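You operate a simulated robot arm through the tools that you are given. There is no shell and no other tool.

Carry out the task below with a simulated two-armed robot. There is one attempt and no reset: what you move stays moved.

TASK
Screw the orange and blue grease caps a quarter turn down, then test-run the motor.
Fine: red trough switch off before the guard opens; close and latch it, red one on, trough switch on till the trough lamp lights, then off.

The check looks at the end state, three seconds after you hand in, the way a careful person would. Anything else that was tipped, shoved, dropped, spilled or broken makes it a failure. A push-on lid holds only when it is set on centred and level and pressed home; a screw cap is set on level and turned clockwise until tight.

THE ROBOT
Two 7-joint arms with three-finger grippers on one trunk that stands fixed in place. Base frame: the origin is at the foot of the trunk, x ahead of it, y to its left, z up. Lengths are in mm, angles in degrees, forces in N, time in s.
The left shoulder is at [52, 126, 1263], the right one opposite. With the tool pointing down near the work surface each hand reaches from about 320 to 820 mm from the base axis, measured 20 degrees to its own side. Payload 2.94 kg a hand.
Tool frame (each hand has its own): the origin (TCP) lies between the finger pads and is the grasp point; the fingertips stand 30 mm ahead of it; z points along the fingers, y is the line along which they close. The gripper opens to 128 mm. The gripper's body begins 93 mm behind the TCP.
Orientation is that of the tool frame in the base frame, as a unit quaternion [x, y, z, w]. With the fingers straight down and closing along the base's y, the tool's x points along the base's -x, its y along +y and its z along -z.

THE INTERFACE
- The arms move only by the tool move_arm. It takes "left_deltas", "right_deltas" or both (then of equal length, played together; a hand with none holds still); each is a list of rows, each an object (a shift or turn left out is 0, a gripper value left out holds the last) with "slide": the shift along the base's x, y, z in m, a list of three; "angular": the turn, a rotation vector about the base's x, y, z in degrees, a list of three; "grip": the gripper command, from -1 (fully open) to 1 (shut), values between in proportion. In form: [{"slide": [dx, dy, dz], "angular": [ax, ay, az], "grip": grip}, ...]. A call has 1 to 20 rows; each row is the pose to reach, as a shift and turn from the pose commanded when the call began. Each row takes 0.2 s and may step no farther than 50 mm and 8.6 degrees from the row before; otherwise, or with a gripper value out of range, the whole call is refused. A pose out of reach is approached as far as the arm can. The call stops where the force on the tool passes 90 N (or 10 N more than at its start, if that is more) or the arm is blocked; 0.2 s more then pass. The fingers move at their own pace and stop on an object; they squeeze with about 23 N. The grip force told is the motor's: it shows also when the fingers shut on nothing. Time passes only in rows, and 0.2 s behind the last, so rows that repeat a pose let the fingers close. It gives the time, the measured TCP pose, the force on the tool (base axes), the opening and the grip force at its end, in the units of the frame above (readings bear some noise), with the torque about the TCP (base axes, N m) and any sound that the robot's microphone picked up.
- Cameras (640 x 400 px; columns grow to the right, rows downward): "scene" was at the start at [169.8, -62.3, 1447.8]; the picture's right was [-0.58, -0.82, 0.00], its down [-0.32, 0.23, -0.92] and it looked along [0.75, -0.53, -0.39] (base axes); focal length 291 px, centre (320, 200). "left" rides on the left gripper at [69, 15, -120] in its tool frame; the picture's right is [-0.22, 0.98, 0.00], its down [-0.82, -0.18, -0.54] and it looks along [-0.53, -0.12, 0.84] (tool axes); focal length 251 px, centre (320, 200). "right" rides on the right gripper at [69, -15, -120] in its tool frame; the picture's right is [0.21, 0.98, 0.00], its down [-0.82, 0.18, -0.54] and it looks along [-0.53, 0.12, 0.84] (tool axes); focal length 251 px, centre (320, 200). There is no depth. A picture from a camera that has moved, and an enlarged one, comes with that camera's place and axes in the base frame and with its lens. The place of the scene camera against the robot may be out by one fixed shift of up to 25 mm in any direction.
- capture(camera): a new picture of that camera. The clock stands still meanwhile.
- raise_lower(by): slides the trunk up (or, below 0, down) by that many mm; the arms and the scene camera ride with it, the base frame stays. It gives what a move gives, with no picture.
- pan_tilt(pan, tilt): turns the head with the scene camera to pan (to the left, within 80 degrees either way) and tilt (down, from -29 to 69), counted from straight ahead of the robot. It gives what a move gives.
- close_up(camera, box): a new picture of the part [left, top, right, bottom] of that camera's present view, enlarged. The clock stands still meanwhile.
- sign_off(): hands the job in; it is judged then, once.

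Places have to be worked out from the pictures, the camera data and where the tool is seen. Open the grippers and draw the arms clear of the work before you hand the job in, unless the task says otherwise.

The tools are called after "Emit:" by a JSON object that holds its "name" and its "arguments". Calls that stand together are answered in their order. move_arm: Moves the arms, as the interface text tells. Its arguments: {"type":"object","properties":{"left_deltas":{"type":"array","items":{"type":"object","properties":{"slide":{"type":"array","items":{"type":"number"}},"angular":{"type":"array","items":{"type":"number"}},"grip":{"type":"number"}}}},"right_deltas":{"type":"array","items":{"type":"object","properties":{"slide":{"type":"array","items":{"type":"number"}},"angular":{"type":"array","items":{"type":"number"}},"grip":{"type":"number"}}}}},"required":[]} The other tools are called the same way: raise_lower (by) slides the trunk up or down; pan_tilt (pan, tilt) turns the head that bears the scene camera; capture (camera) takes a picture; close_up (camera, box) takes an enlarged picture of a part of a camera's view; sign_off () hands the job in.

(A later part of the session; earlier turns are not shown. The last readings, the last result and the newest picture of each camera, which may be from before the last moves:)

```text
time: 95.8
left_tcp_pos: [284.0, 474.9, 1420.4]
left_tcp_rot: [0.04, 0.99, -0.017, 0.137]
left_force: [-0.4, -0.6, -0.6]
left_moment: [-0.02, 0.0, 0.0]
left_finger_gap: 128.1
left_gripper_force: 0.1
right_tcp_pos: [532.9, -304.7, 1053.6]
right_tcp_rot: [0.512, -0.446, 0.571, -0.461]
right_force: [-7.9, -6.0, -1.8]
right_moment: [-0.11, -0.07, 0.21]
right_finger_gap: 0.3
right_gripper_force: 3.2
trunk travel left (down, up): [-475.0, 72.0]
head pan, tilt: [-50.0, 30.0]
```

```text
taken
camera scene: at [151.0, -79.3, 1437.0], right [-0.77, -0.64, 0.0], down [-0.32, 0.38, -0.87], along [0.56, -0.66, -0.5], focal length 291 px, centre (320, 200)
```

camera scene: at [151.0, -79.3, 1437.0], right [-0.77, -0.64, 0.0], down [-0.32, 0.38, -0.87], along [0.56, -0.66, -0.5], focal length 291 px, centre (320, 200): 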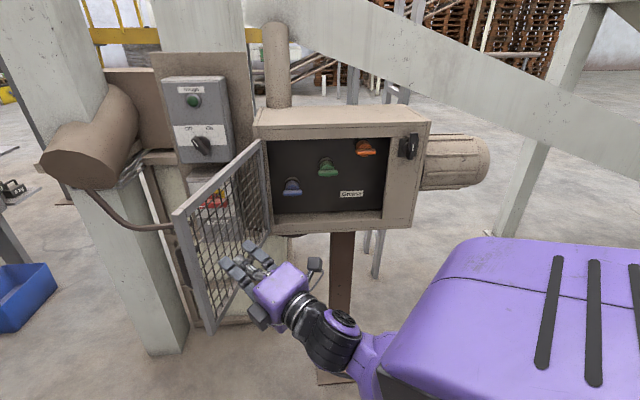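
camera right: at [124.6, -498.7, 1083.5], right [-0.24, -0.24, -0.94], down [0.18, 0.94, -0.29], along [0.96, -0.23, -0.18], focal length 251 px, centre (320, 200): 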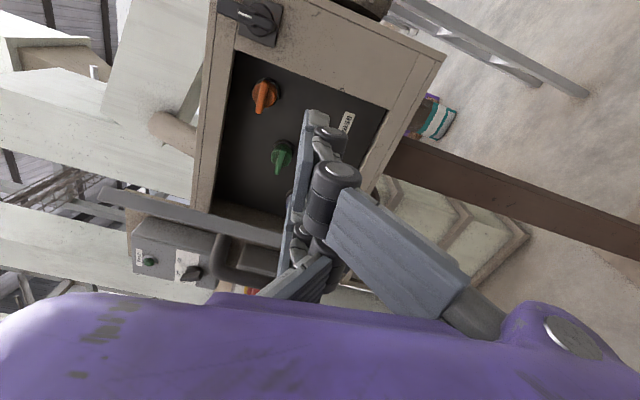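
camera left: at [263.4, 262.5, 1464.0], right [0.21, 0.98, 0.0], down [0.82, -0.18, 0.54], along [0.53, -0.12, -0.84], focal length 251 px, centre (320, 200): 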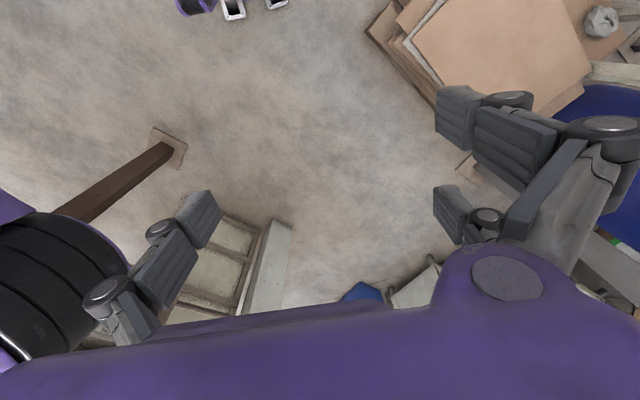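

Door stands at ~105°, well clear. Now I'll withdraw right and bring the hand back to the squared, camera-up pose in front of the caps.

Emit:
{"name": "move_arm", "arguments": {"right_deltas": [{"slide": [-0.012, -0.02, 0.003], "angular": [-6.7, 3.3, -3.5]}, {"slide": [-0.025, -0.04, 0.006], "angular": [-13.4, 6.6, -7.0]}, {"slide": [-0.037, -0.06, 0.01], "angular": [-20.0, 9.9, -10.5]}, {"slide": [-0.05, -0.08, 0.013], "angular": [-26.7, 13.2, -14.0]}, {"slide": [-0.062, -0.1, 0.016], "angular": [-33.4, 16.5, -17.5]}, {"slide": [-0.075, -0.12, 0.02], "angular": [-40.1, 19.7, -21.1]}, {"slide": [-0.087, -0.14, 0.023], "angular": [-46.8, 23.0, -24.6]}, {"slide": [-0.1, -0.16, 0.026], "angular": [-53.5, 26.3, -28.1]}, {"slide": [-0.112, -0.18, 0.03], "angular": [-60.1, 29.6, -31.6]}, {"slide": [-0.124, -0.2, 0.033], "angular": [-66.8, 32.9, -35.1]}, {"slide": [-0.1365, -0.2185, 0.036], "angular": [-73.5, 36.2, -38.6]}, {"slide": [-0.1365, -0.2185, 0.036], "angular": [-73.5, 36.2, -38.6]}]}}

Emit:
{"name": "capture", "arguments": {"camera": "right"}}

Emit:
{"name": "capture", "arguments": {"camera": "scene"}}

```text
time: 98.4
left_tcp_pos: [285.3, 476.8, 1420.4]
left_tcp_rot: [0.038, 0.99, -0.016, 0.138]
left_force: [-0.6, -0.7, -0.4]
left_moment: [-0.01, 0.0, -0.01]
left_finger_gap: 128.3
left_gripper_force: 0.0
right_tcp_pos: [399.2, -521.9, 1088.7]
right_tcp_rot: [0.654, -0.27, 0.653, 0.27]
right_force: [0.1, 0.1, 0.3]
right_moment: [0.01, 0.01, -0.02]
right_finger_gap: 0.2
right_gripper_force: 2.5
trunk travel left (down, up): [-475.0, 72.0]
head pan, tilt: [-50.0, 30.0]
```

```text
taken
camera right: at [325.8, -426.0, 1159.7], right [-0.69, -0.69, 0.22], down [-0.51, 0.26, -0.82], along [0.51, -0.68, -0.53], focal length 251 px, centre (320, 200)
```

right: 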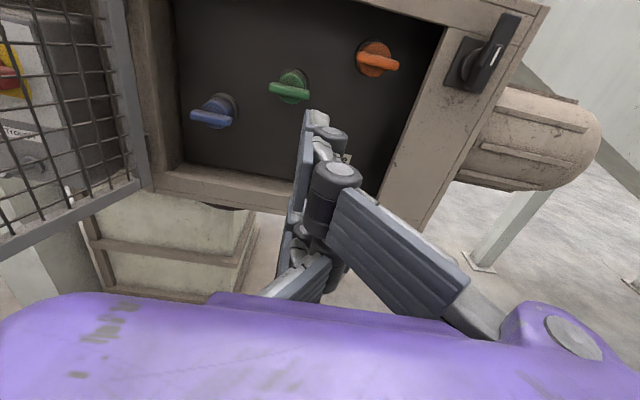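

```text
taken
camera scene: at [152.3, -78.3, 1437.0], right [-0.77, -0.64, 0.0], down [-0.32, 0.38, -0.87], along [0.56, -0.66, -0.5], focal length 291 px, centre (320, 200)
```

scene: 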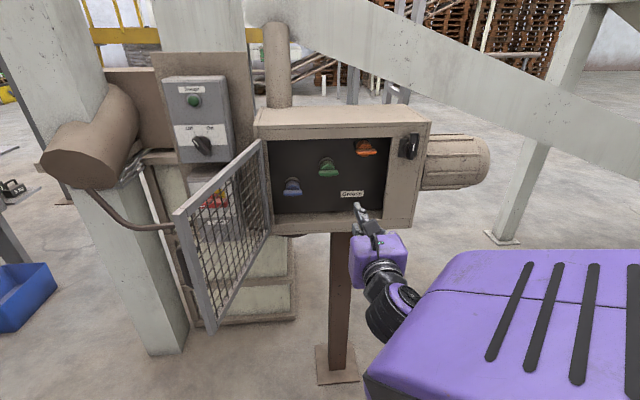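

Clear view of the caps. Enlarging for measurement.

Emit:
{"name": "close_up", "arguments": {"camera": "right", "box": [170, 10, 430, 170]}}

Emit:
{"name": "close_up", "arguments": {"camera": "scene", "box": [260, 120, 430, 230]}}

```text
2.46 times, centred on (300, 90) of right
camera zoom: at [325.8, -426.0, 1159.7], right [-0.69, -0.69, 0.22], down [-0.51, 0.26, -0.82], along [0.51, -0.68, -0.53], focal length 619 px, centre (369, 471)
```

zoom: 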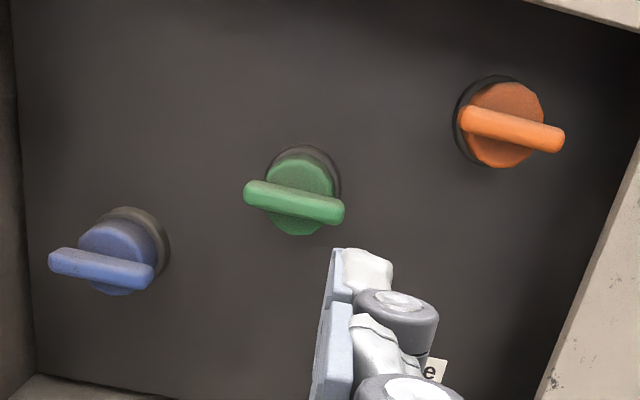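

```text
3.64 times, centred on (345, 175) of scene
camera zoom: at [152.3, -78.3, 1437.0], right [-0.77, -0.64, 0.0], down [-0.32, 0.38, -0.87], along [0.56, -0.66, -0.5], focal length 1060 px, centre (229, 291)
```

zoom: 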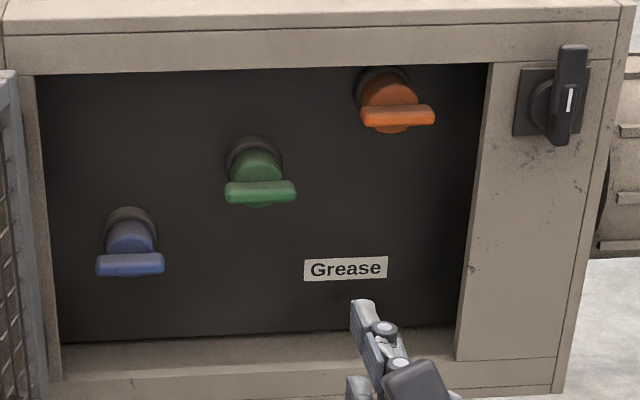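

I'll shift right and up a bit for the second stereo view of the orange cap.

Emit:
{"name": "move_arm", "arguments": {"right_deltas": [{"slide": [-0.025, -0.025, 0.02]}, {"slide": [-0.05, -0.05, 0.04]}, {"slide": [-0.07, -0.07, 0.05]}, {"slide": [-0.07, -0.07, 0.05]}]}}

Emit:
{"name": "close_up", "arguments": {"camera": "right", "box": [100, 10, 420, 210]}}

```text
time: 99.4
left_tcp_pos: [287.1, 476.8, 1419.3]
left_tcp_rot: [0.039, 0.99, -0.016, 0.138]
left_force: [1.2, 0.2, -0.4]
left_moment: [-0.02, 0.0, 0.0]
left_finger_gap: 128.1
left_gripper_force: 0.0
right_tcp_pos: [328.6, -592.2, 1140.2]
right_tcp_rot: [0.654, -0.27, 0.653, 0.27]
right_force: [0.7, -0.6, -1.0]
right_moment: [-0.01, 0.0, -0.03]
right_finger_gap: 0.1
right_gripper_force: 2.9
trunk travel left (down, up): [-475.0, 72.0]
head pan, tilt: [-50.0, 30.0]
```

```text
2.00 times, centred on (260, 110) of right
camera zoom: at [256.0, -496.4, 1210.3], right [-0.69, -0.69, 0.21], down [-0.51, 0.26, -0.82], along [0.51, -0.68, -0.53], focal length 503 px, centre (440, 380)
```

zoom: 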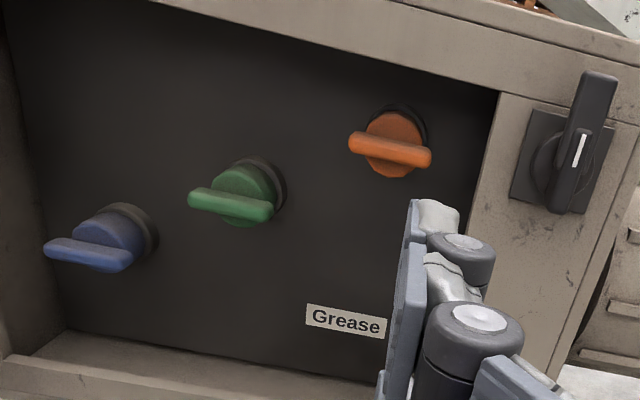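

Stereo gives orange wing centre at (l −150, depth 897, z 1151) and blue at (l 57, 891, 1036). I'll roll to camera-left (closing vertically), open 40 mm, and come in front of the orange cap.

Emit:
{"name": "move_arm", "arguments": {"right_deltas": [{"slide": [0.012, 0.012, 0.003], "angular": [-5.8, 5.8, 0], "grip": 0.35}, {"slide": [0.025, 0.025, 0.006], "angular": [-11.6, 11.6, 0], "grip": 0.35}, {"slide": [0.025, 0.025, 0.008], "angular": [-17.4, 17.4, 0], "grip": 0.35}, {"slide": [0.025, 0.025, 0.011], "angular": [-23.2, 23.2, 0], "grip": 0.35}, {"slide": [0.025, 0.025, 0.011], "angular": [-29, 29, 0], "grip": 0.35}, {"slide": [0.025, 0.025, 0.011], "angular": [-34.8, 34.8, 0], "grip": 0.35}, {"slide": [0.035, 0.015, 0.011], "angular": [-40.6, 40.6, 0], "grip": 0.35}, {"slide": [0.055, -0.005, 0.011], "angular": [-46.4, 46.4, 0], "grip": 0.35}, {"slide": [0.075, -0.025, 0.011], "angular": [-52.2, 52.2, 0], "grip": 0.35}, {"slide": [0.095, -0.045, 0.011], "angular": [-58, 58, 0], "grip": 0.35}, {"slide": [0.115, -0.065, 0.011], "angular": [-63.6, 63.6, 0], "grip": 0.35}, {"slide": [0.1315, -0.0806, 0.011], "angular": [-63.6, 63.6, 0], "grip": 0.35}, {"slide": [0.1315, -0.0806, 0.011], "angular": [-63.6, 63.6, 0], "grip": 0.35}]}}

Emit:
{"name": "capture", "arguments": {"camera": "right"}}

Emit:
{"name": "capture", "arguments": {"camera": "scene"}}

```text
time: 102.2
left_tcp_pos: [284.6, 475.4, 1420.3]
left_tcp_rot: [0.039, 0.99, -0.017, 0.138]
left_force: [0.1, 0.0, 0.0]
left_moment: [0.0, 0.02, 0.01]
left_finger_gap: 128.0
left_gripper_force: 0.1
right_tcp_pos: [459.6, -672.4, 1153.1]
right_tcp_rot: [0.654, 0.27, 0.269, 0.653]
right_force: [-0.2, -0.2, 0.4]
right_moment: [-0.01, 0.01, -0.01]
right_finger_gap: 41.5
right_gripper_force: 0.0
trunk travel left (down, up): [-475.0, 72.0]
head pan, tilt: [-50.0, 30.0]
```

```text
taken
camera right: at [424.2, -538.8, 1138.6], right [0.15, 0.15, 0.98], down [-0.96, -0.2, 0.18], along [0.22, -0.97, 0.12], focal length 251 px, centre (320, 200)
```

right: 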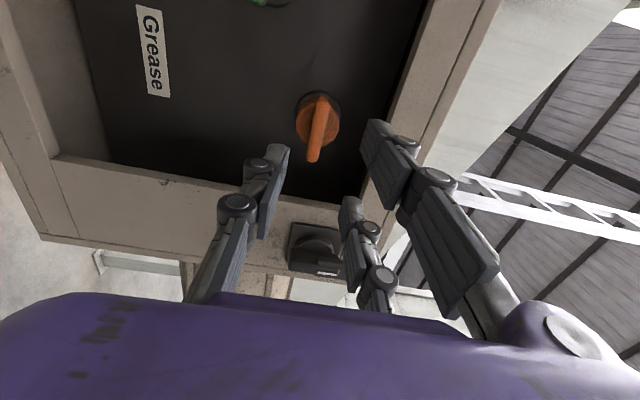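

```text
taken
camera scene: at [151.9, -78.1, 1437.0], right [-0.77, -0.64, 0.0], down [-0.32, 0.38, -0.87], along [0.56, -0.66, -0.5], focal length 291 px, centre (320, 200)
```

scene: 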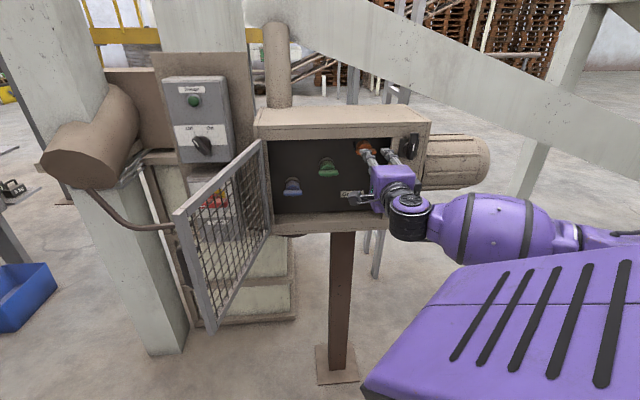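

Aligned on the orange cap. Advancing 65 mm and checking.

Emit:
{"name": "move_arm", "arguments": {"right_deltas": [{"slide": [0.021, -0.021, -0.001]}, {"slide": [0.036, -0.034, -0.001]}, {"slide": [0.047, -0.045, -0.001]}, {"slide": [0.047, -0.045, -0.001]}]}}

Emit:
{"name": "capture", "arguments": {"camera": "right"}}

Emit:
{"name": "close_up", "arguments": {"camera": "scene", "box": [310, 110, 450, 220]}}

```text
time: 103.2
left_tcp_pos: [285.3, 476.8, 1419.7]
left_tcp_rot: [0.038, 0.99, -0.017, 0.137]
left_force: [-0.6, 0.0, -0.1]
left_moment: [0.01, -0.02, -0.01]
left_finger_gap: 127.9
left_gripper_force: 0.1
right_tcp_pos: [505.5, -718.4, 1151.5]
right_tcp_rot: [0.654, 0.27, 0.27, 0.653]
right_force: [0.4, -0.1, 0.5]
right_moment: [0.01, 0.03, 0.02]
right_finger_gap: 41.7
right_gripper_force: 0.0
trunk travel left (down, up): [-475.0, 72.0]
head pan, tilt: [-50.0, 30.0]
```

```text
taken
camera right: at [471.5, -584.0, 1136.7], right [0.15, 0.15, 0.98], down [-0.96, -0.2, 0.18], along [0.22, -0.97, 0.12], focal length 251 px, centre (320, 200)
```

right: 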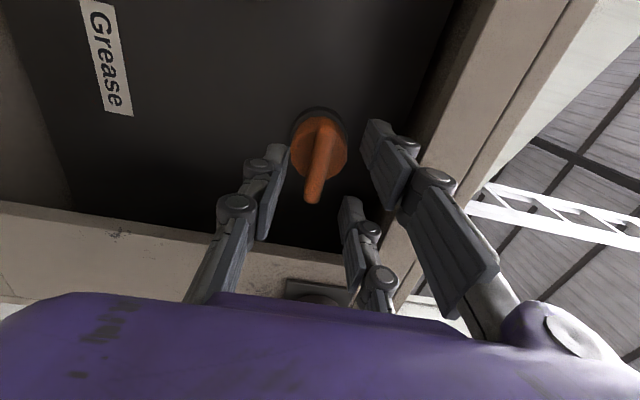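

```text
3.64 times, centred on (380, 165) of scene
camera zoom: at [152.0, -78.3, 1437.0], right [-0.77, -0.64, 0.0], down [-0.32, 0.38, -0.87], along [0.56, -0.66, -0.5], focal length 1060 px, centre (102, 327)
```

zoom: 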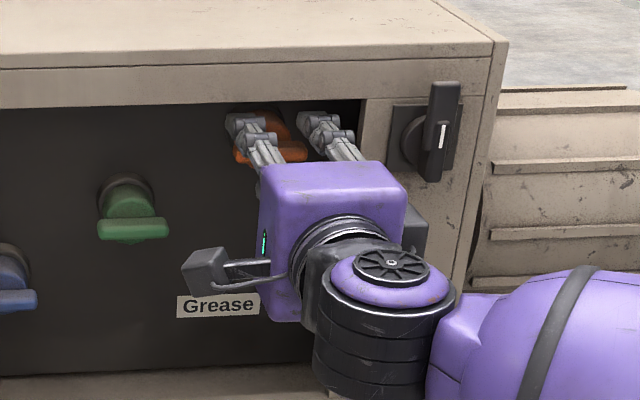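

The wing's front is ~39 mm ahead of TCP (depth ≈904). Advancing 18 mm so the pads overlap the wing, then closing.

Emit:
{"name": "move_arm", "arguments": {"right_deltas": [{"slide": [0.0064, -0.0064, 0]}, {"slide": [0.0127, -0.0127, 0]}, {"slide": [0.0127, -0.0127, 0]}, {"slide": [0.0127, -0.0127, 0], "grip": 1}, {"slide": [0.0127, -0.0127, 0], "grip": 1}, {"slide": [0.0127, -0.0127, 0], "grip": 1}]}}

Emit:
{"name": "capture", "arguments": {"camera": "right"}}

```text
time: 104.6
left_tcp_pos: [286.7, 476.1, 1419.6]
left_tcp_rot: [0.039, 0.99, -0.016, 0.137]
left_force: [-0.6, 0.6, 0.8]
left_moment: [0.02, 0.0, -0.01]
left_finger_gap: 128.2
left_gripper_force: 0.0
right_tcp_pos: [518.2, -730.9, 1150.7]
right_tcp_rot: [0.654, 0.27, 0.271, 0.653]
right_force: [-1.5, 1.7, -5.3]
right_moment: [0.09, 0.12, -0.15]
right_finger_gap: 12.0
right_gripper_force: 39.6
trunk travel left (down, up): [-475.0, 72.0]
head pan, tilt: [-50.0, 30.0]
```

```text
taken
camera right: at [483.7, -597.2, 1136.2], right [0.15, 0.15, 0.98], down [-0.96, -0.2, 0.18], along [0.22, -0.97, 0.11], focal length 251 px, centre (320, 200)
```

right: 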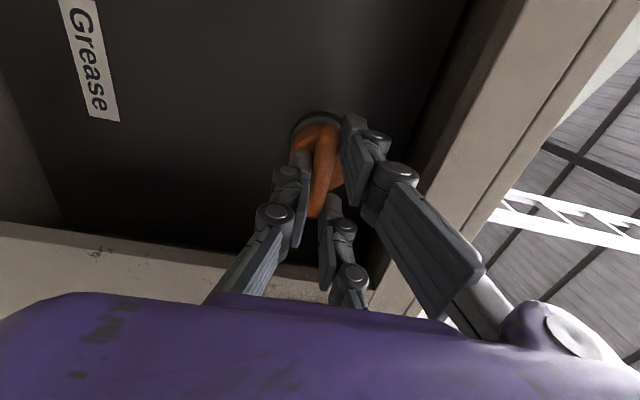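

Gripped (12 mm). Turning the orange cap 90° clockwise.

Emit:
{"name": "move_arm", "arguments": {"right_deltas": [{"angular": [5.8, -5.8, 0]}, {"angular": [11.6, -11.6, 0]}, {"angular": [17.4, -17.4, 0]}, {"angular": [23.2, -23.2, 0]}, {"angular": [29, -29, 0]}, {"angular": [34.8, -34.8, 0]}, {"angular": [40.6, -40.6, 0]}, {"angular": [46.4, -46.4, 0]}, {"angular": [52.2, -52.2, 0]}, {"angular": [58, -58, 0]}, {"angular": [63.64, -63.64, 0]}, {"angular": [63.64, -63.64, 0]}, {"angular": [63.64, -63.64, 0]}]}}

Emit:
{"name": "capture", "arguments": {"camera": "right"}}

Emit:
{"name": "close_up", "arguments": {"camera": "scene", "box": [310, 110, 450, 220]}}

```text
time: 107.4
left_tcp_pos: [286.0, 476.0, 1420.6]
left_tcp_rot: [0.038, 0.99, -0.016, 0.138]
left_force: [0.3, 0.0, -0.2]
left_moment: [0.0, -0.01, 0.0]
left_finger_gap: 127.9
left_gripper_force: 0.0
right_tcp_pos: [519.2, -731.9, 1149.9]
right_tcp_rot: [0.654, -0.272, 0.653, 0.269]
right_force: [-11.9, 10.8, -15.1]
right_moment: [0.71, 0.72, -0.06]
right_finger_gap: 12.0
right_gripper_force: 38.6
trunk travel left (down, up): [-475.0, 72.0]
head pan, tilt: [-50.0, 30.0]
```

```text
taken
camera right: at [445.9, -635.3, 1219.7], right [-0.69, -0.69, 0.21], down [-0.51, 0.26, -0.82], along [0.51, -0.67, -0.53], focal length 251 px, centre (320, 200)
```

right: 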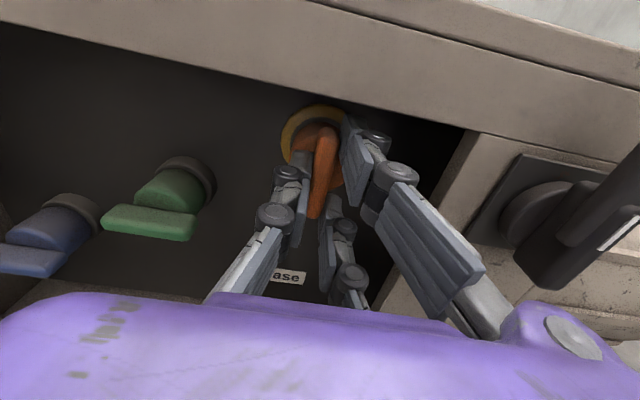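

```text
3.64 times, centred on (380, 165) of scene
camera zoom: at [151.6, -78.4, 1437.0], right [-0.77, -0.64, 0.0], down [-0.32, 0.38, -0.87], along [0.56, -0.66, -0.5], focal length 1060 px, centre (102, 327)
```

zoom: 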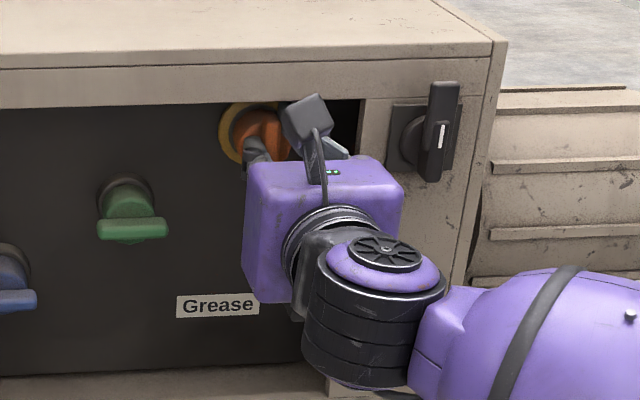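

The cap turned with the hand, and yellow grease shows at its rim. Releasing and backing out.

Emit:
{"name": "move_arm", "arguments": {"right_deltas": [{"grip": 0.35}, {"grip": 0.35}, {"slide": [-0.02, 0.02, 0], "grip": 0.35}, {"slide": [-0.05, 0.05, 0], "grip": 0.35}, {"slide": [-0.085, 0.085, 0], "grip": 0.35}, {"slide": [-0.12, 0.12, 0], "grip": 0.35}, {"slide": [-0.14, 0.14, 0], "grip": 0.35}, {"slide": [-0.14, 0.14, 0], "grip": 0.35}]}}

Emit:
{"name": "capture", "arguments": {"camera": "right"}}

Emit:
{"name": "close_up", "arguments": {"camera": "right", "box": [100, 10, 420, 210]}}

```text
time: 109.2
left_tcp_pos: [285.7, 476.2, 1420.4]
left_tcp_rot: [0.038, 0.99, -0.016, 0.138]
left_force: [0.2, -0.9, 0.6]
left_moment: [0.06, 0.0, -0.02]
left_finger_gap: 127.8
left_gripper_force: 0.1
right_tcp_pos: [379.5, -589.5, 1148.1]
right_tcp_rot: [0.653, -0.271, 0.653, 0.27]
right_force: [-0.6, 0.1, 0.0]
right_moment: [0.02, -0.01, -0.02]
right_finger_gap: 41.9
right_gripper_force: 0.2
trunk travel left (down, up): [-475.0, 72.0]
head pan, tilt: [-50.0, 30.0]
```

```text
taken
camera right: at [306.5, -493.6, 1218.1], right [-0.69, -0.69, 0.21], down [-0.51, 0.26, -0.82], along [0.51, -0.68, -0.53], focal length 251 px, centre (320, 200)
```

right: 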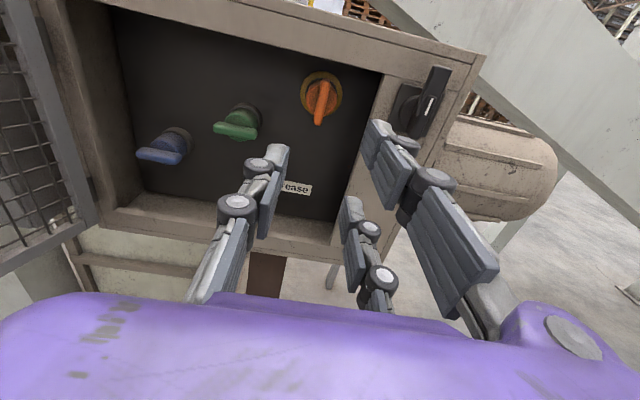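

```text
2.00 times, centred on (260, 110) of right
camera zoom: at [306.5, -493.6, 1218.1], right [-0.69, -0.69, 0.21], down [-0.51, 0.26, -0.82], along [0.51, -0.68, -0.53], focal length 503 px, centre (440, 380)
```

zoom: 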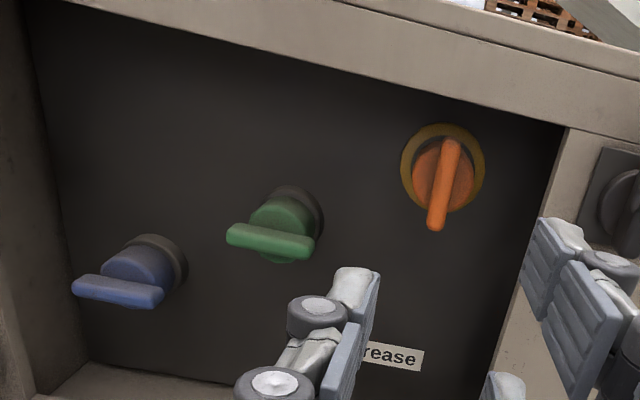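

Orange wing is now vertical — done. Next the blue cap at (l 57, z 1036): moving left and down while rolling to camera-left.

Emit:
{"name": "move_arm", "arguments": {"right_deltas": [{"slide": [0.012, 0.012, -0.009], "angular": [-5.8, 5.8, 0]}, {"slide": [0.024, 0.024, -0.019], "angular": [-11.6, 11.6, 0]}, {"slide": [0.036, 0.036, -0.028], "angular": [-17.4, 17.4, 0]}, {"slide": [0.048, 0.048, -0.037], "angular": [-23.2, 23.2, 0]}, {"slide": [0.06, 0.06, -0.046], "angular": [-29, 29, 0]}, {"slide": [0.072, 0.072, -0.056], "angular": [-34.8, 34.8, 0]}, {"slide": [0.084, 0.084, -0.065], "angular": [-40.6, 40.6, 0]}, {"slide": [0.097, 0.097, -0.075], "angular": [-46.4, 46.4, 0]}, {"slide": [0.109, 0.109, -0.084], "angular": [-52.2, 52.2, 0]}, {"slide": [0.121, 0.121, -0.093], "angular": [-58, 58, 0]}, {"slide": [0.133, 0.133, -0.103], "angular": [-63.6, 63.6, 0]}, {"slide": [0.1453, 0.1453, -0.112], "angular": [-63.6, 63.6, 0]}, {"slide": [0.1453, 0.1453, -0.112], "angular": [-63.6, 63.6, 0]}]}}

Emit:
{"name": "capture", "arguments": {"camera": "right"}}

Emit:
{"name": "capture", "arguments": {"camera": "scene"}}

```text
time: 112.0
left_tcp_pos: [285.8, 476.6, 1421.8]
left_tcp_rot: [0.038, 0.99, -0.016, 0.138]
left_force: [0.1, -0.3, -0.6]
left_moment: [0.0, 0.0, 0.03]
left_finger_gap: 128.0
left_gripper_force: 0.0
right_tcp_pos: [524.4, -446.7, 1037.9]
right_tcp_rot: [0.654, 0.269, 0.27, 0.653]
right_force: [0.1, 0.6, 0.2]
right_moment: [-0.01, -0.01, 0.04]
right_finger_gap: 41.5
right_gripper_force: 0.1
trunk travel left (down, up): [-475.0, 72.0]
head pan, tilt: [-50.0, 30.0]
```

```text
taken
camera right: at [489.7, -311.6, 1024.1], right [0.15, 0.15, 0.98], down [-0.96, -0.2, 0.18], along [0.22, -0.97, 0.12], focal length 251 px, centre (320, 200)
```

right: 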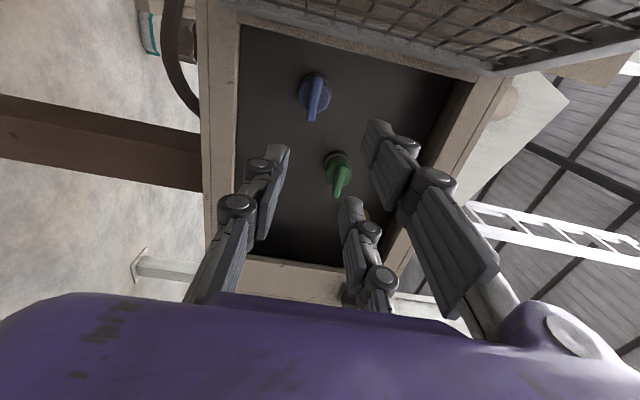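

```text
taken
camera scene: at [151.9, -78.7, 1437.0], right [-0.77, -0.64, 0.0], down [-0.32, 0.38, -0.87], along [0.56, -0.66, -0.5], focal length 291 px, centre (320, 200)
```

scene: 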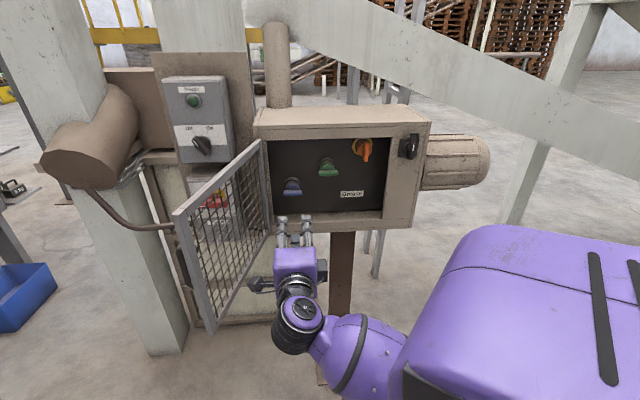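

Blue refined to (l 60.5, depth ~900, z 1033.5). Advancing along the heading with a small correction, watching the door clearance.

Emit:
{"name": "move_arm", "arguments": {"right_deltas": [{"slide": [0.004, 0.004, -0.0044]}, {"slide": [0.032, -0.024, -0.0044]}, {"slide": [0.06, -0.052, -0.0044]}, {"slide": [0.088, -0.08, -0.0044]}, {"slide": [0.088, -0.08, -0.0044]}]}}

Emit:
{"name": "capture", "arguments": {"camera": "right"}}

Emit:
{"name": "close_up", "arguments": {"camera": "scene", "box": [170, 130, 370, 330]}}

```text
time: 113.2
left_tcp_pos: [286.2, 476.7, 1420.9]
left_tcp_rot: [0.039, 0.99, -0.017, 0.138]
left_force: [-0.3, -0.3, 0.7]
left_moment: [-0.03, -0.03, 0.05]
left_finger_gap: 128.1
left_gripper_force: 0.0
right_tcp_pos: [612.4, -525.2, 1037.9]
right_tcp_rot: [0.653, 0.269, 0.272, 0.654]
right_force: [-0.3, 0.0, -0.8]
right_moment: [0.0, -0.02, -0.01]
right_finger_gap: 41.7
right_gripper_force: 0.0
trunk travel left (down, up): [-475.0, 72.0]
head pan, tilt: [-50.0, 30.0]
```

```text
taken
camera right: at [578.2, -390.8, 1022.8], right [0.15, 0.15, 0.98], down [-0.96, -0.2, 0.18], along [0.22, -0.97, 0.11], focal length 251 px, centre (320, 200)
```

right: 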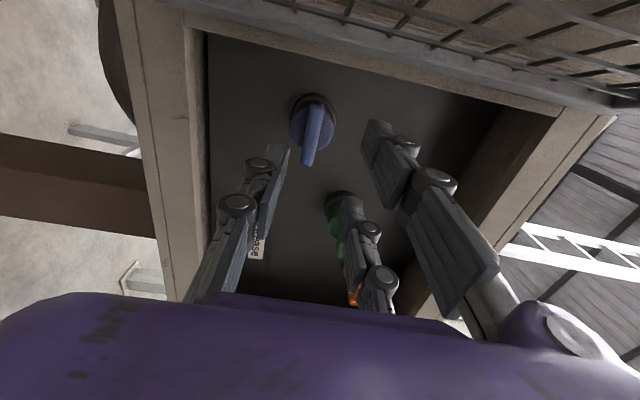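

```text
2.00 times, centred on (270, 230) of scene
camera zoom: at [151.6, -78.0, 1437.1], right [-0.77, -0.64, 0.0], down [-0.32, 0.38, -0.87], along [0.56, -0.66, -0.5], focal length 583 px, centre (420, 140)
```

zoom: 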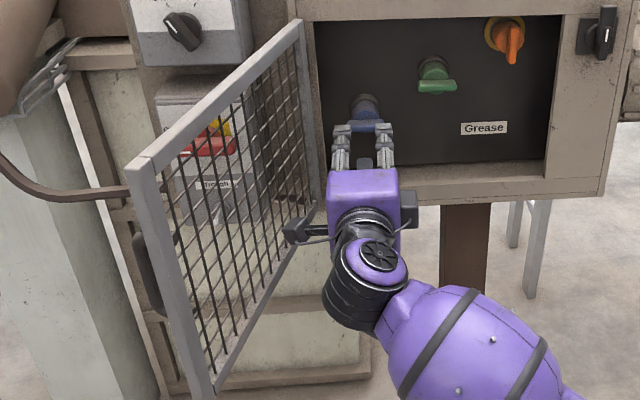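

Slight vertical offset of ~6 mm to correct. Advancing further in small steps.

Emit:
{"name": "move_arm", "arguments": {"right_deltas": [{"slide": [0.014, -0.014, -0.006]}, {"slide": [0.028, -0.028, -0.006]}, {"slide": [0.04, -0.04, -0.006]}, {"slide": [0.04, -0.04, -0.006]}]}}

Emit:
{"name": "capture", "arguments": {"camera": "right"}}

Emit:
{"name": "close_up", "arguments": {"camera": "scene", "box": [170, 130, 370, 330]}}

```text
time: 114.2
left_tcp_pos: [286.2, 477.2, 1420.4]
left_tcp_rot: [0.04, 0.99, -0.017, 0.138]
left_force: [0.0, -0.7, 0.2]
left_moment: [-0.01, 0.02, 0.0]
left_finger_gap: 127.8
left_gripper_force: 0.0
right_tcp_pos: [653.9, -564.6, 1030.0]
right_tcp_rot: [0.654, 0.269, 0.271, 0.653]
right_force: [0.2, 0.1, 0.0]
right_moment: [0.0, 0.0, 0.02]
right_finger_gap: 41.7
right_gripper_force: 0.1
trunk travel left (down, up): [-475.0, 72.0]
head pan, tilt: [-50.0, 30.0]
```

```text
taken
camera right: at [617.7, -430.4, 1015.6], right [0.15, 0.15, 0.98], down [-0.96, -0.2, 0.18], along [0.22, -0.97, 0.11], focal length 251 px, centre (320, 200)
```

right: 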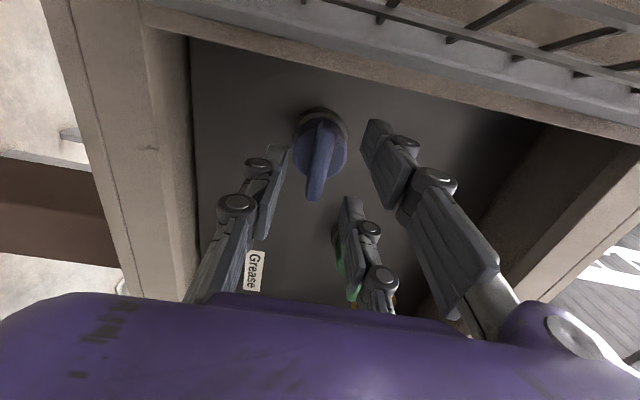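

```text
2.00 times, centred on (270, 230) of scene
camera zoom: at [151.9, -78.2, 1437.0], right [-0.77, -0.64, 0.0], down [-0.32, 0.38, -0.87], along [0.56, -0.66, -0.5], focal length 583 px, centre (420, 140)
```

zoom: 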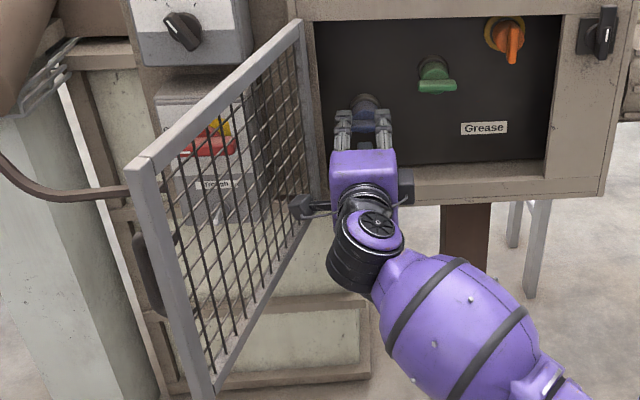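

Same picture as with the orange cap: centred. Advancing 18 mm and closing.

Emit:
{"name": "move_arm", "arguments": {"right_deltas": [{"slide": [0.0064, -0.0064, 0]}, {"slide": [0.0127, -0.0127, 0]}, {"slide": [0.0127, -0.0127, 0]}, {"slide": [0.0127, -0.0127, 0], "grip": 1}, {"slide": [0.0127, -0.0127, 0], "grip": 1}, {"slide": [0.0127, -0.0127, 0], "grip": 1}]}}

Emit:
{"name": "capture", "arguments": {"camera": "right"}}

```text
time: 115.6
left_tcp_pos: [284.9, 477.4, 1419.6]
left_tcp_rot: [0.04, 0.99, -0.017, 0.138]
left_force: [-0.5, 0.4, 0.1]
left_moment: [0.03, 0.0, 0.0]
left_finger_gap: 128.0
left_gripper_force: 0.1
right_tcp_pos: [664.0, -577.9, 1030.1]
right_tcp_rot: [0.653, 0.268, 0.272, 0.654]
right_force: [-5.9, -3.3, 0.1]
right_moment: [-0.63, -0.11, 1.05]
right_finger_gap: 12.0
right_gripper_force: 38.8
trunk travel left (down, up): [-475.0, 72.0]
head pan, tilt: [-50.0, 30.0]
```

```text
taken
camera right: at [629.7, -443.7, 1015.8], right [0.15, 0.15, 0.98], down [-0.96, -0.2, 0.18], along [0.22, -0.97, 0.12], focal length 251 px, centre (320, 200)
```

right: 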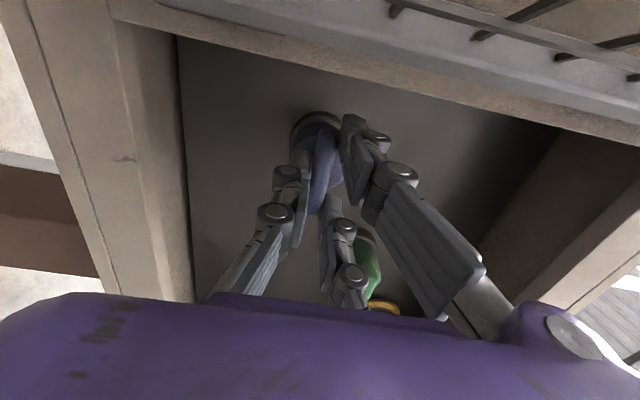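

Gripped. Turning the blue cap 90° clockwise.

Emit:
{"name": "move_arm", "arguments": {"right_deltas": [{"angular": [5.8, -5.8, 0]}, {"angular": [11.6, -11.6, 0]}, {"angular": [17.4, -17.4, 0]}, {"angular": [23.2, -23.2, 0]}, {"angular": [29, -29, 0]}, {"angular": [34.8, -34.8, 0]}, {"angular": [40.6, -40.6, 0]}, {"angular": [46.4, -46.4, 0]}, {"angular": [52.2, -52.2, 0]}, {"angular": [58, -58, 0]}, {"angular": [63.64, -63.64, 0]}, {"angular": [63.64, -63.64, 0]}, {"angular": [63.64, -63.64, 0]}]}}

Emit:
{"name": "capture", "arguments": {"camera": "right"}}

Emit:
{"name": "close_up", "arguments": {"camera": "scene", "box": [170, 130, 370, 330]}}

```text
time: 118.4
left_tcp_pos: [283.0, 476.3, 1420.9]
left_tcp_rot: [0.038, 0.99, -0.016, 0.138]
left_force: [0.4, -0.1, 0.0]
left_moment: [0.03, -0.01, 0.0]
left_finger_gap: 128.1
left_gripper_force: 0.1
right_tcp_pos: [663.7, -577.8, 1030.5]
right_tcp_rot: [0.651, -0.272, 0.656, 0.269]
right_force: [-0.2, -16.7, 20.4]
right_moment: [-0.71, -0.7, -0.32]
right_finger_gap: 12.0
right_gripper_force: 38.8
trunk travel left (down, up): [-475.0, 72.0]
head pan, tilt: [-50.0, 30.0]
```

```text
taken
camera right: at [590.1, -482.7, 1100.3], right [-0.69, -0.69, 0.21], down [-0.51, 0.26, -0.82], along [0.52, -0.68, -0.53], focal length 251 px, centre (320, 200)
```

right: 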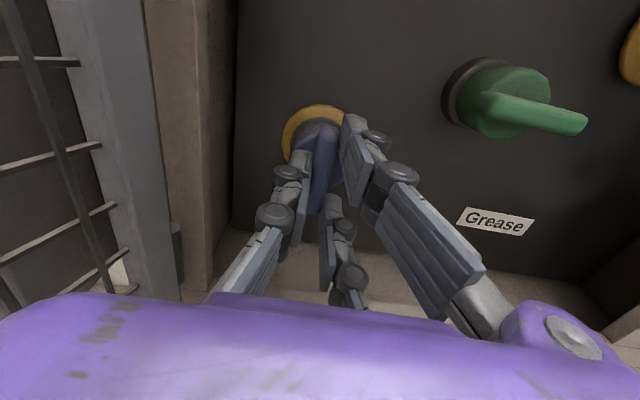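

```text
2.00 times, centred on (270, 230) of scene
camera zoom: at [149.9, -78.8, 1437.3], right [-0.77, -0.64, 0.0], down [-0.32, 0.38, -0.87], along [0.56, -0.66, -0.5], focal length 583 px, centre (420, 140)
```

zoom: 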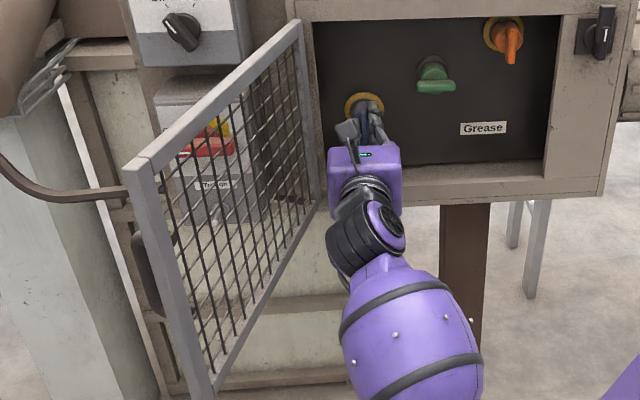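

Blue shows the grease ring too. Releasing and withdrawing.

Emit:
{"name": "move_arm", "arguments": {"right_deltas": [{"grip": 0.35}, {"grip": 0.35}, {"slide": [-0.02, 0.02, 0], "grip": 0.35}, {"slide": [-0.05, 0.05, 0], "grip": 0.35}, {"slide": [-0.085, 0.085, 0], "grip": 0.35}, {"slide": [-0.12, 0.12, 0], "grip": 0.35}, {"slide": [-0.15, 0.15, 0], "grip": 0.35}, {"slide": [-0.15, 0.15, 0], "grip": 0.35}]}}

Emit:
{"name": "capture", "arguments": {"camera": "right"}}

Emit:
{"name": "capture", "arguments": {"camera": "scene"}}

```text
time: 120.2
left_tcp_pos: [286.7, 476.4, 1421.2]
left_tcp_rot: [0.038, 0.99, -0.016, 0.137]
left_force: [0.6, 0.9, -0.7]
left_moment: [0.03, 0.01, 0.0]
left_finger_gap: 127.8
left_gripper_force: 0.1
right_tcp_pos: [513.5, -428.9, 1028.0]
right_tcp_rot: [0.654, -0.271, 0.653, 0.269]
right_force: [-0.7, -0.6, 0.1]
right_moment: [0.0, 0.01, -0.01]
right_finger_gap: 41.5
right_gripper_force: 0.0
trunk travel left (down, up): [-475.0, 72.0]
head pan, tilt: [-50.0, 30.0]
```

```text
taken
camera right: at [440.4, -333.8, 1097.9], right [-0.69, -0.69, 0.21], down [-0.51, 0.26, -0.82], along [0.51, -0.68, -0.53], focal length 251 px, centre (320, 200)
```

right: 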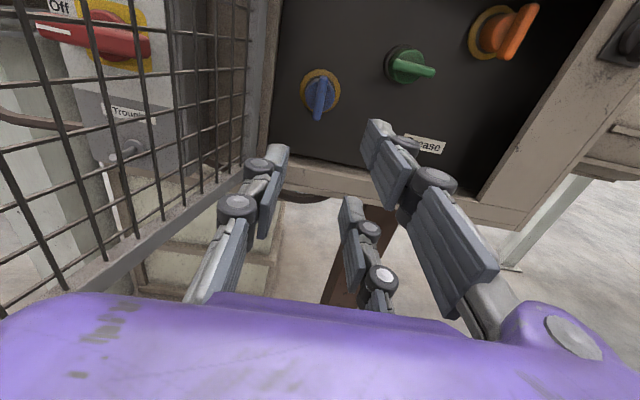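

```text
taken
camera scene: at [152.9, -78.9, 1436.9], right [-0.77, -0.64, 0.0], down [-0.32, 0.38, -0.87], along [0.56, -0.66, -0.5], focal length 291 px, centre (320, 200)
```

scene: 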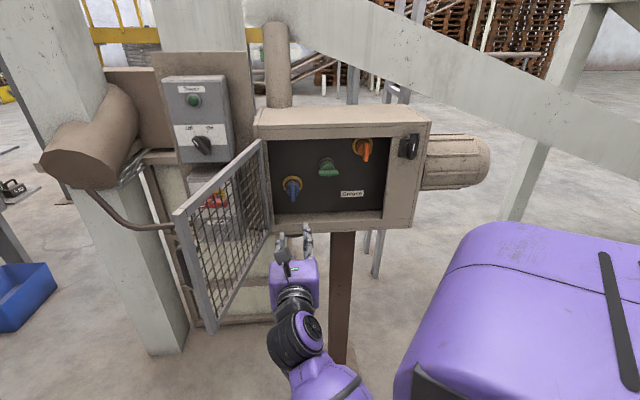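

Both caps are a quarter turn down. To close the door I must get to its outer (left) side; I'll go over the top of the door, so first raising the hand here with fingers closed.

Emit:
{"name": "move_arm", "arguments": {"right_deltas": [{"slide": [0, 0, 0.04], "grip": 1}, {"slide": [0, 0, 0.08], "grip": 1}, {"slide": [0, 0, 0.12], "grip": 1}, {"slide": [0, 0, 0.16], "grip": 1}, {"slide": [0, 0, 0.2], "grip": 1}, {"slide": [0, 0, 0.24], "grip": 1}, {"slide": [0, 0, 0.27], "grip": 1}, {"slide": [0, 0, 0.27], "grip": 1}]}}

Emit:
{"name": "capture", "arguments": {"camera": "scene"}}

```text
time: 122.0
left_tcp_pos: [285.0, 476.8, 1420.6]
left_tcp_rot: [0.039, 0.989, -0.017, 0.138]
left_force: [1.0, 0.0, 0.2]
left_moment: [0.0, -0.01, -0.01]
left_finger_gap: 128.1
left_gripper_force: 0.1
right_tcp_pos: [515.3, -428.0, 1300.1]
right_tcp_rot: [0.654, -0.271, 0.653, 0.269]
right_force: [0.7, 0.5, -0.3]
right_moment: [-0.02, -0.02, 0.01]
right_finger_gap: 0.0
right_gripper_force: 2.8
trunk travel left (down, up): [-475.0, 72.0]
head pan, tilt: [-50.0, 30.0]
```

```text
taken
camera scene: at [152.1, -78.6, 1436.9], right [-0.77, -0.64, 0.0], down [-0.32, 0.38, -0.87], along [0.56, -0.66, -0.5], focal length 291 px, centre (320, 200)
```

scene: 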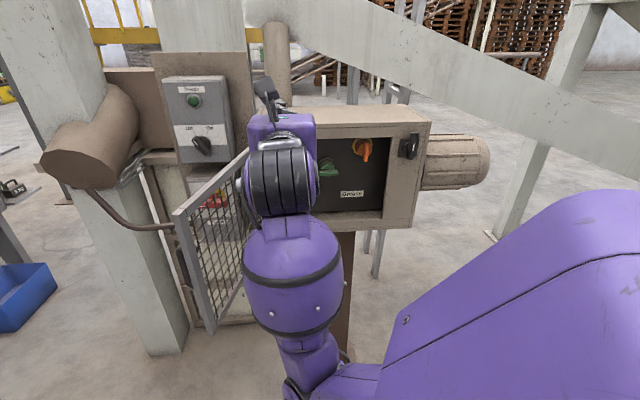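

Good, high enough. Moving left over the door (door top at z≈1211), slightly back.

Emit:
{"name": "move_arm", "arguments": {"right_deltas": [{"slide": [-0.018, 0.018, 0.01]}, {"slide": [-0.02, 0.036, 0.015]}, {"slide": [-0.0, 0.056, 0.015]}, {"slide": [0.025, 0.081, 0.015]}, {"slide": [0.05, 0.106, 0.015]}, {"slide": [0.075, 0.131, 0.015]}, {"slide": [0.1, 0.156, 0.015]}, {"slide": [0.125, 0.181, 0.015]}, {"slide": [0.15, 0.206, 0.015]}, {"slide": [0.175, 0.231, 0.015]}, {"slide": [0.175, 0.231, 0.015]}]}}

Emit:
{"name": "capture", "arguments": {"camera": "scene"}}

Emit:
{"name": "capture", "arguments": {"camera": "right"}}

```text
time: 124.4
left_tcp_pos: [283.8, 475.3, 1421.5]
left_tcp_rot: [0.039, 0.99, -0.016, 0.138]
left_force: [-0.5, 0.1, -0.4]
left_moment: [0.01, 0.03, 0.01]
left_finger_gap: 128.0
left_gripper_force: 0.1
right_tcp_pos: [689.0, -196.6, 1313.6]
right_tcp_rot: [0.654, -0.272, 0.654, 0.268]
right_force: [-0.6, -0.4, 0.7]
right_moment: [0.02, 0.02, 0.02]
right_finger_gap: 0.2
right_gripper_force: 2.7
right hand out of reach, approached as far as the arm can: row 1, 2
trunk travel left (down, up): [-475.0, 72.0]
head pan, tilt: [-50.0, 30.0]
```

```text
taken
camera scene: at [151.9, -78.9, 1437.0], right [-0.77, -0.64, 0.0], down [-0.32, 0.38, -0.87], along [0.56, -0.66, -0.5], focal length 291 px, centre (320, 200)
```

scene: 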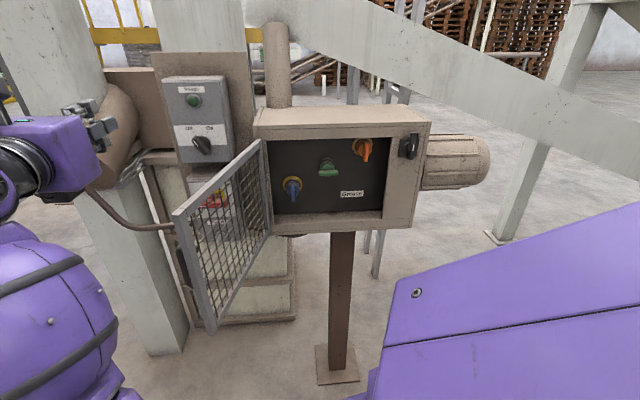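

```text
taken
camera right: at [615.7, -101.2, 1383.3], right [-0.69, -0.69, 0.21], down [-0.51, 0.26, -0.82], along [0.51, -0.67, -0.53], focal length 251 px, centre (320, 200)
```

right: 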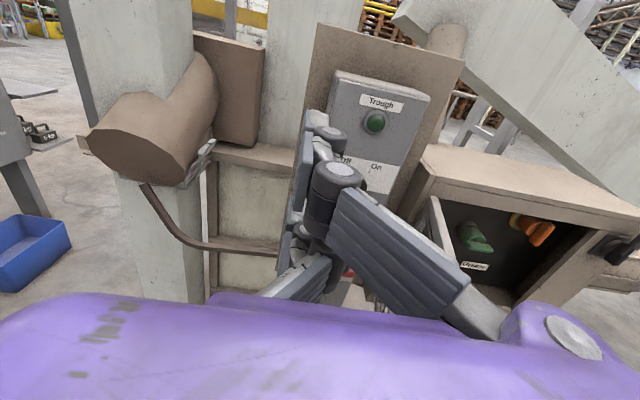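

Now left of the door, above it. Descending on its outer side to z≈1000 (below the handle) while rolling to the slender camera-left orientation.

Emit:
{"name": "move_arm", "arguments": {"right_deltas": [{"slide": [-0.005, 0.0, -0.028], "angular": [-5.8, 5.8, 0]}, {"slide": [-0.01, 0.0, -0.057], "angular": [-11.6, 11.6, 0]}, {"slide": [-0.015, 0.0, -0.085], "angular": [-17.4, 17.4, 0]}, {"slide": [-0.02, 0.0, -0.114], "angular": [-23.2, 23.2, 0]}, {"slide": [-0.025, 0.0, -0.142], "angular": [-29, 29, 0]}, {"slide": [-0.03, 0.0, -0.171], "angular": [-34.8, 34.8, 0]}, {"slide": [-0.035, 0.0, -0.199], "angular": [-40.6, 40.6, 0]}, {"slide": [-0.04, 0.0, -0.228], "angular": [-46.4, 46.4, 0]}, {"slide": [-0.045, 0.0, -0.256], "angular": [-52.2, 52.2, 0]}, {"slide": [-0.05, 0.0, -0.285], "angular": [-58, 58, 0]}, {"slide": [-0.055, 0.001, -0.314], "angular": [-63.6, 63.6, 0]}, {"slide": [-0.055, 0.001, -0.314], "angular": [-63.6, 63.6, 0]}]}}

Emit:
{"name": "capture", "arguments": {"camera": "scene"}}

Emit:
{"name": "capture", "arguments": {"camera": "right"}}

```text
time: 127.0
left_tcp_pos: [286.4, 476.9, 1421.5]
left_tcp_rot: [0.039, 0.99, -0.017, 0.138]
left_force: [0.0, -0.1, -0.2]
left_moment: [-0.03, -0.01, -0.02]
left_finger_gap: 128.0
left_gripper_force: 0.1
right_tcp_pos: [634.9, -195.3, 998.1]
right_tcp_rot: [0.653, 0.269, 0.271, 0.653]
right_force: [0.1, -0.4, 1.6]
right_moment: [-0.01, -0.01, -0.01]
right_finger_gap: 0.0
right_gripper_force: 2.9
trunk travel left (down, up): [-475.0, 72.0]
head pan, tilt: [-50.0, 30.0]
```

```text
taken
camera scene: at [152.1, -78.3, 1437.0], right [-0.77, -0.64, 0.0], down [-0.32, 0.38, -0.87], along [0.56, -0.66, -0.5], focal length 291 px, centre (320, 200)
```

scene: 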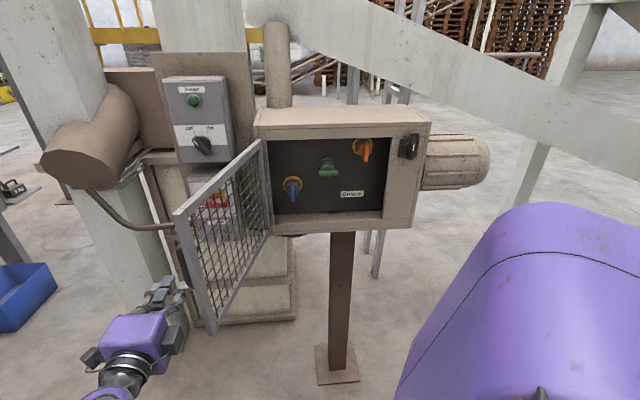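

```text
taken
camera right: at [600.4, -60.4, 984.8], right [0.15, 0.15, 0.98], down [-0.96, -0.2, 0.18], along [0.22, -0.97, 0.11], focal length 251 px, centre (320, 200)
```

right: 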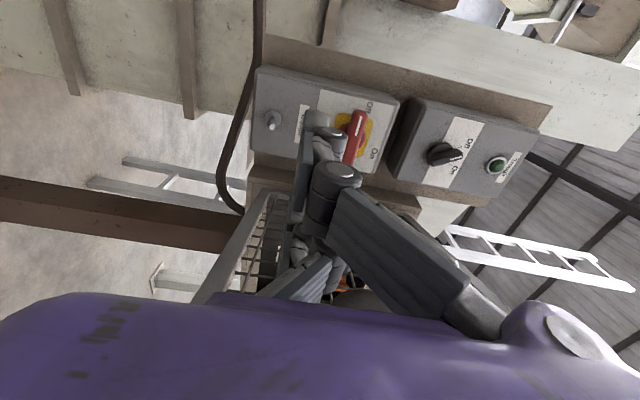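

The hand is left of the door at finger height 1000. I'll back up 30 mm, then push slowly to the right against the door's outer stile.

Emit:
{"name": "move_arm", "arguments": {"right_deltas": [{"slide": [-0.0212, 0.0212, 0]}, {"slide": [-0.0412, 0.0012, 0]}, {"slide": [-0.0612, -0.0188, 0]}, {"slide": [-0.0762, -0.0338, 0]}, {"slide": [-0.0912, -0.0488, 0]}, {"slide": [-0.1062, -0.0638, 0]}, {"slide": [-0.1212, -0.0788, 0]}, {"slide": [-0.1362, -0.0938, 0]}, {"slide": [-0.1512, -0.1088, 0]}, {"slide": [-0.1662, -0.1238, 0]}, {"slide": [-0.1662, -0.1238, 0]}]}}

Emit:
{"name": "capture", "arguments": {"camera": "scene"}}

```text
time: 128.5
left_tcp_pos: [284.4, 478.6, 1420.0]
left_tcp_rot: [0.039, 0.99, -0.017, 0.138]
left_force: [0.3, -0.7, -0.1]
left_moment: [0.0, 0.01, 0.0]
left_finger_gap: 127.9
left_gripper_force: 0.0
right_tcp_pos: [547.7, -250.6, 1014.9]
right_tcp_rot: [0.652, 0.26, 0.296, 0.647]
right_force: [-22.9, 31.2, -35.3]
right_moment: [-0.64, -0.48, -1.1]
right_finger_gap: 6.1
right_gripper_force: 2.8
trunk travel left (down, up): [-475.0, 72.0]
head pan, tilt: [-50.0, 30.0]
stopped in row 7 (right hand): the force on the tool passed its limit at 100 N (the readings are from after the stop); the commanded pose is now the measured one
```

```text
taken
camera scene: at [151.2, -75.9, 1437.0], right [-0.77, -0.64, 0.0], down [-0.32, 0.38, -0.87], along [0.56, -0.66, -0.5], focal length 291 px, centre (320, 200)
```

scene: 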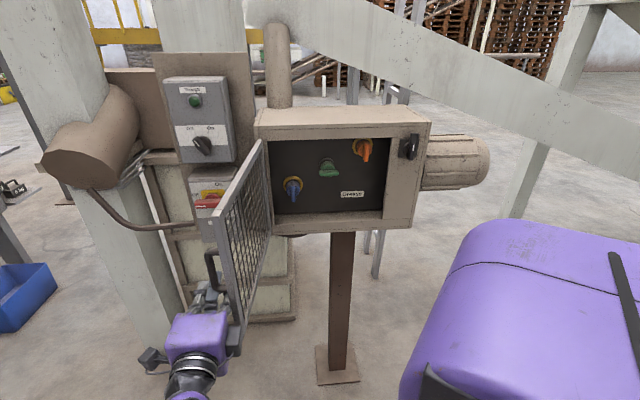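

The hand's upper part fouled the handle's lower leg. I'll back off left, roll to the camera-up orientation (thin vertically), drop to z≈985, and retry.

Emit:
{"name": "move_arm", "arguments": {"right_deltas": [{"slide": [0.012, 0.022, -0.005]}, {"slide": [0.03, 0.04, -0.015]}, {"slide": [0.045, 0.055, -0.025], "angular": [5.7, -5.5, 0]}, {"slide": [0.055, 0.065, -0.03], "angular": [11.4, -11.0, 0]}, {"slide": [0.055, 0.065, -0.03], "angular": [17.1, -16.5, 0]}, {"slide": [0.055, 0.065, -0.03], "angular": [22.8, -22.0, 0]}, {"slide": [0.055, 0.065, -0.03], "angular": [28.5, -27.5, 0]}, {"slide": [0.055, 0.065, -0.03], "angular": [34.2, -33.0, 0]}, {"slide": [0.055, 0.065, -0.03], "angular": [39.9, -38.5, 0]}, {"slide": [0.055, 0.065, -0.03], "angular": [45.6, -44.0, 0]}, {"slide": [0.055, 0.065, -0.03], "angular": [51.3, -49.5, 0]}, {"slide": [0.055, 0.065, -0.03], "angular": [57, -55, -0.3]}, {"slide": [0.055, 0.065, -0.03], "angular": [62.8, -60.5, -0.5], "grip": 1}]}}

Emit:
{"name": "capture", "arguments": {"camera": "scene"}}

Emit:
{"name": "capture", "arguments": {"camera": "right"}}

```text
time: 131.3
left_tcp_pos: [285.8, 476.5, 1420.5]
left_tcp_rot: [0.039, 0.99, -0.016, 0.138]
left_force: [-0.5, 0.5, -0.8]
left_moment: [0.01, -0.03, 0.05]
left_finger_gap: 127.8
left_gripper_force: 0.1
right_tcp_pos: [602.7, -189.9, 989.5]
right_tcp_rot: [0.653, -0.274, 0.652, 0.271]
right_force: [-0.5, -0.3, 0.2]
right_moment: [0.01, 0.0, 0.0]
right_finger_gap: 0.1
right_gripper_force: 3.0
trunk travel left (down, up): [-475.0, 72.0]
head pan, tilt: [-50.0, 30.0]
```

```text
taken
camera scene: at [152.2, -78.4, 1437.0], right [-0.77, -0.64, 0.0], down [-0.32, 0.38, -0.87], along [0.56, -0.66, -0.5], focal length 291 px, centre (320, 200)
```

scene: 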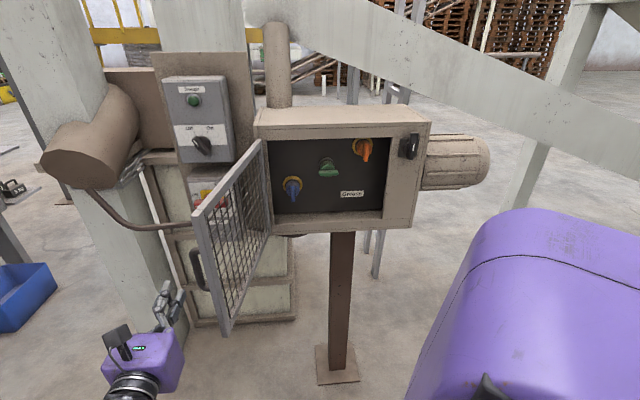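

```text
taken
camera right: at [530.0, -92.8, 1059.4], right [-0.7, -0.69, 0.21], down [-0.51, 0.26, -0.82], along [0.51, -0.68, -0.53], focal length 251 px, centre (320, 200)
```

right: 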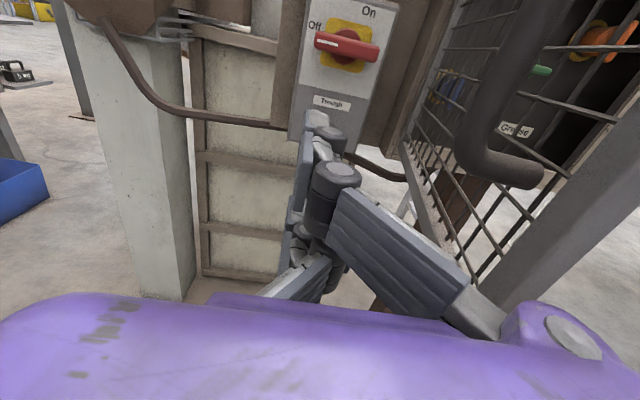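

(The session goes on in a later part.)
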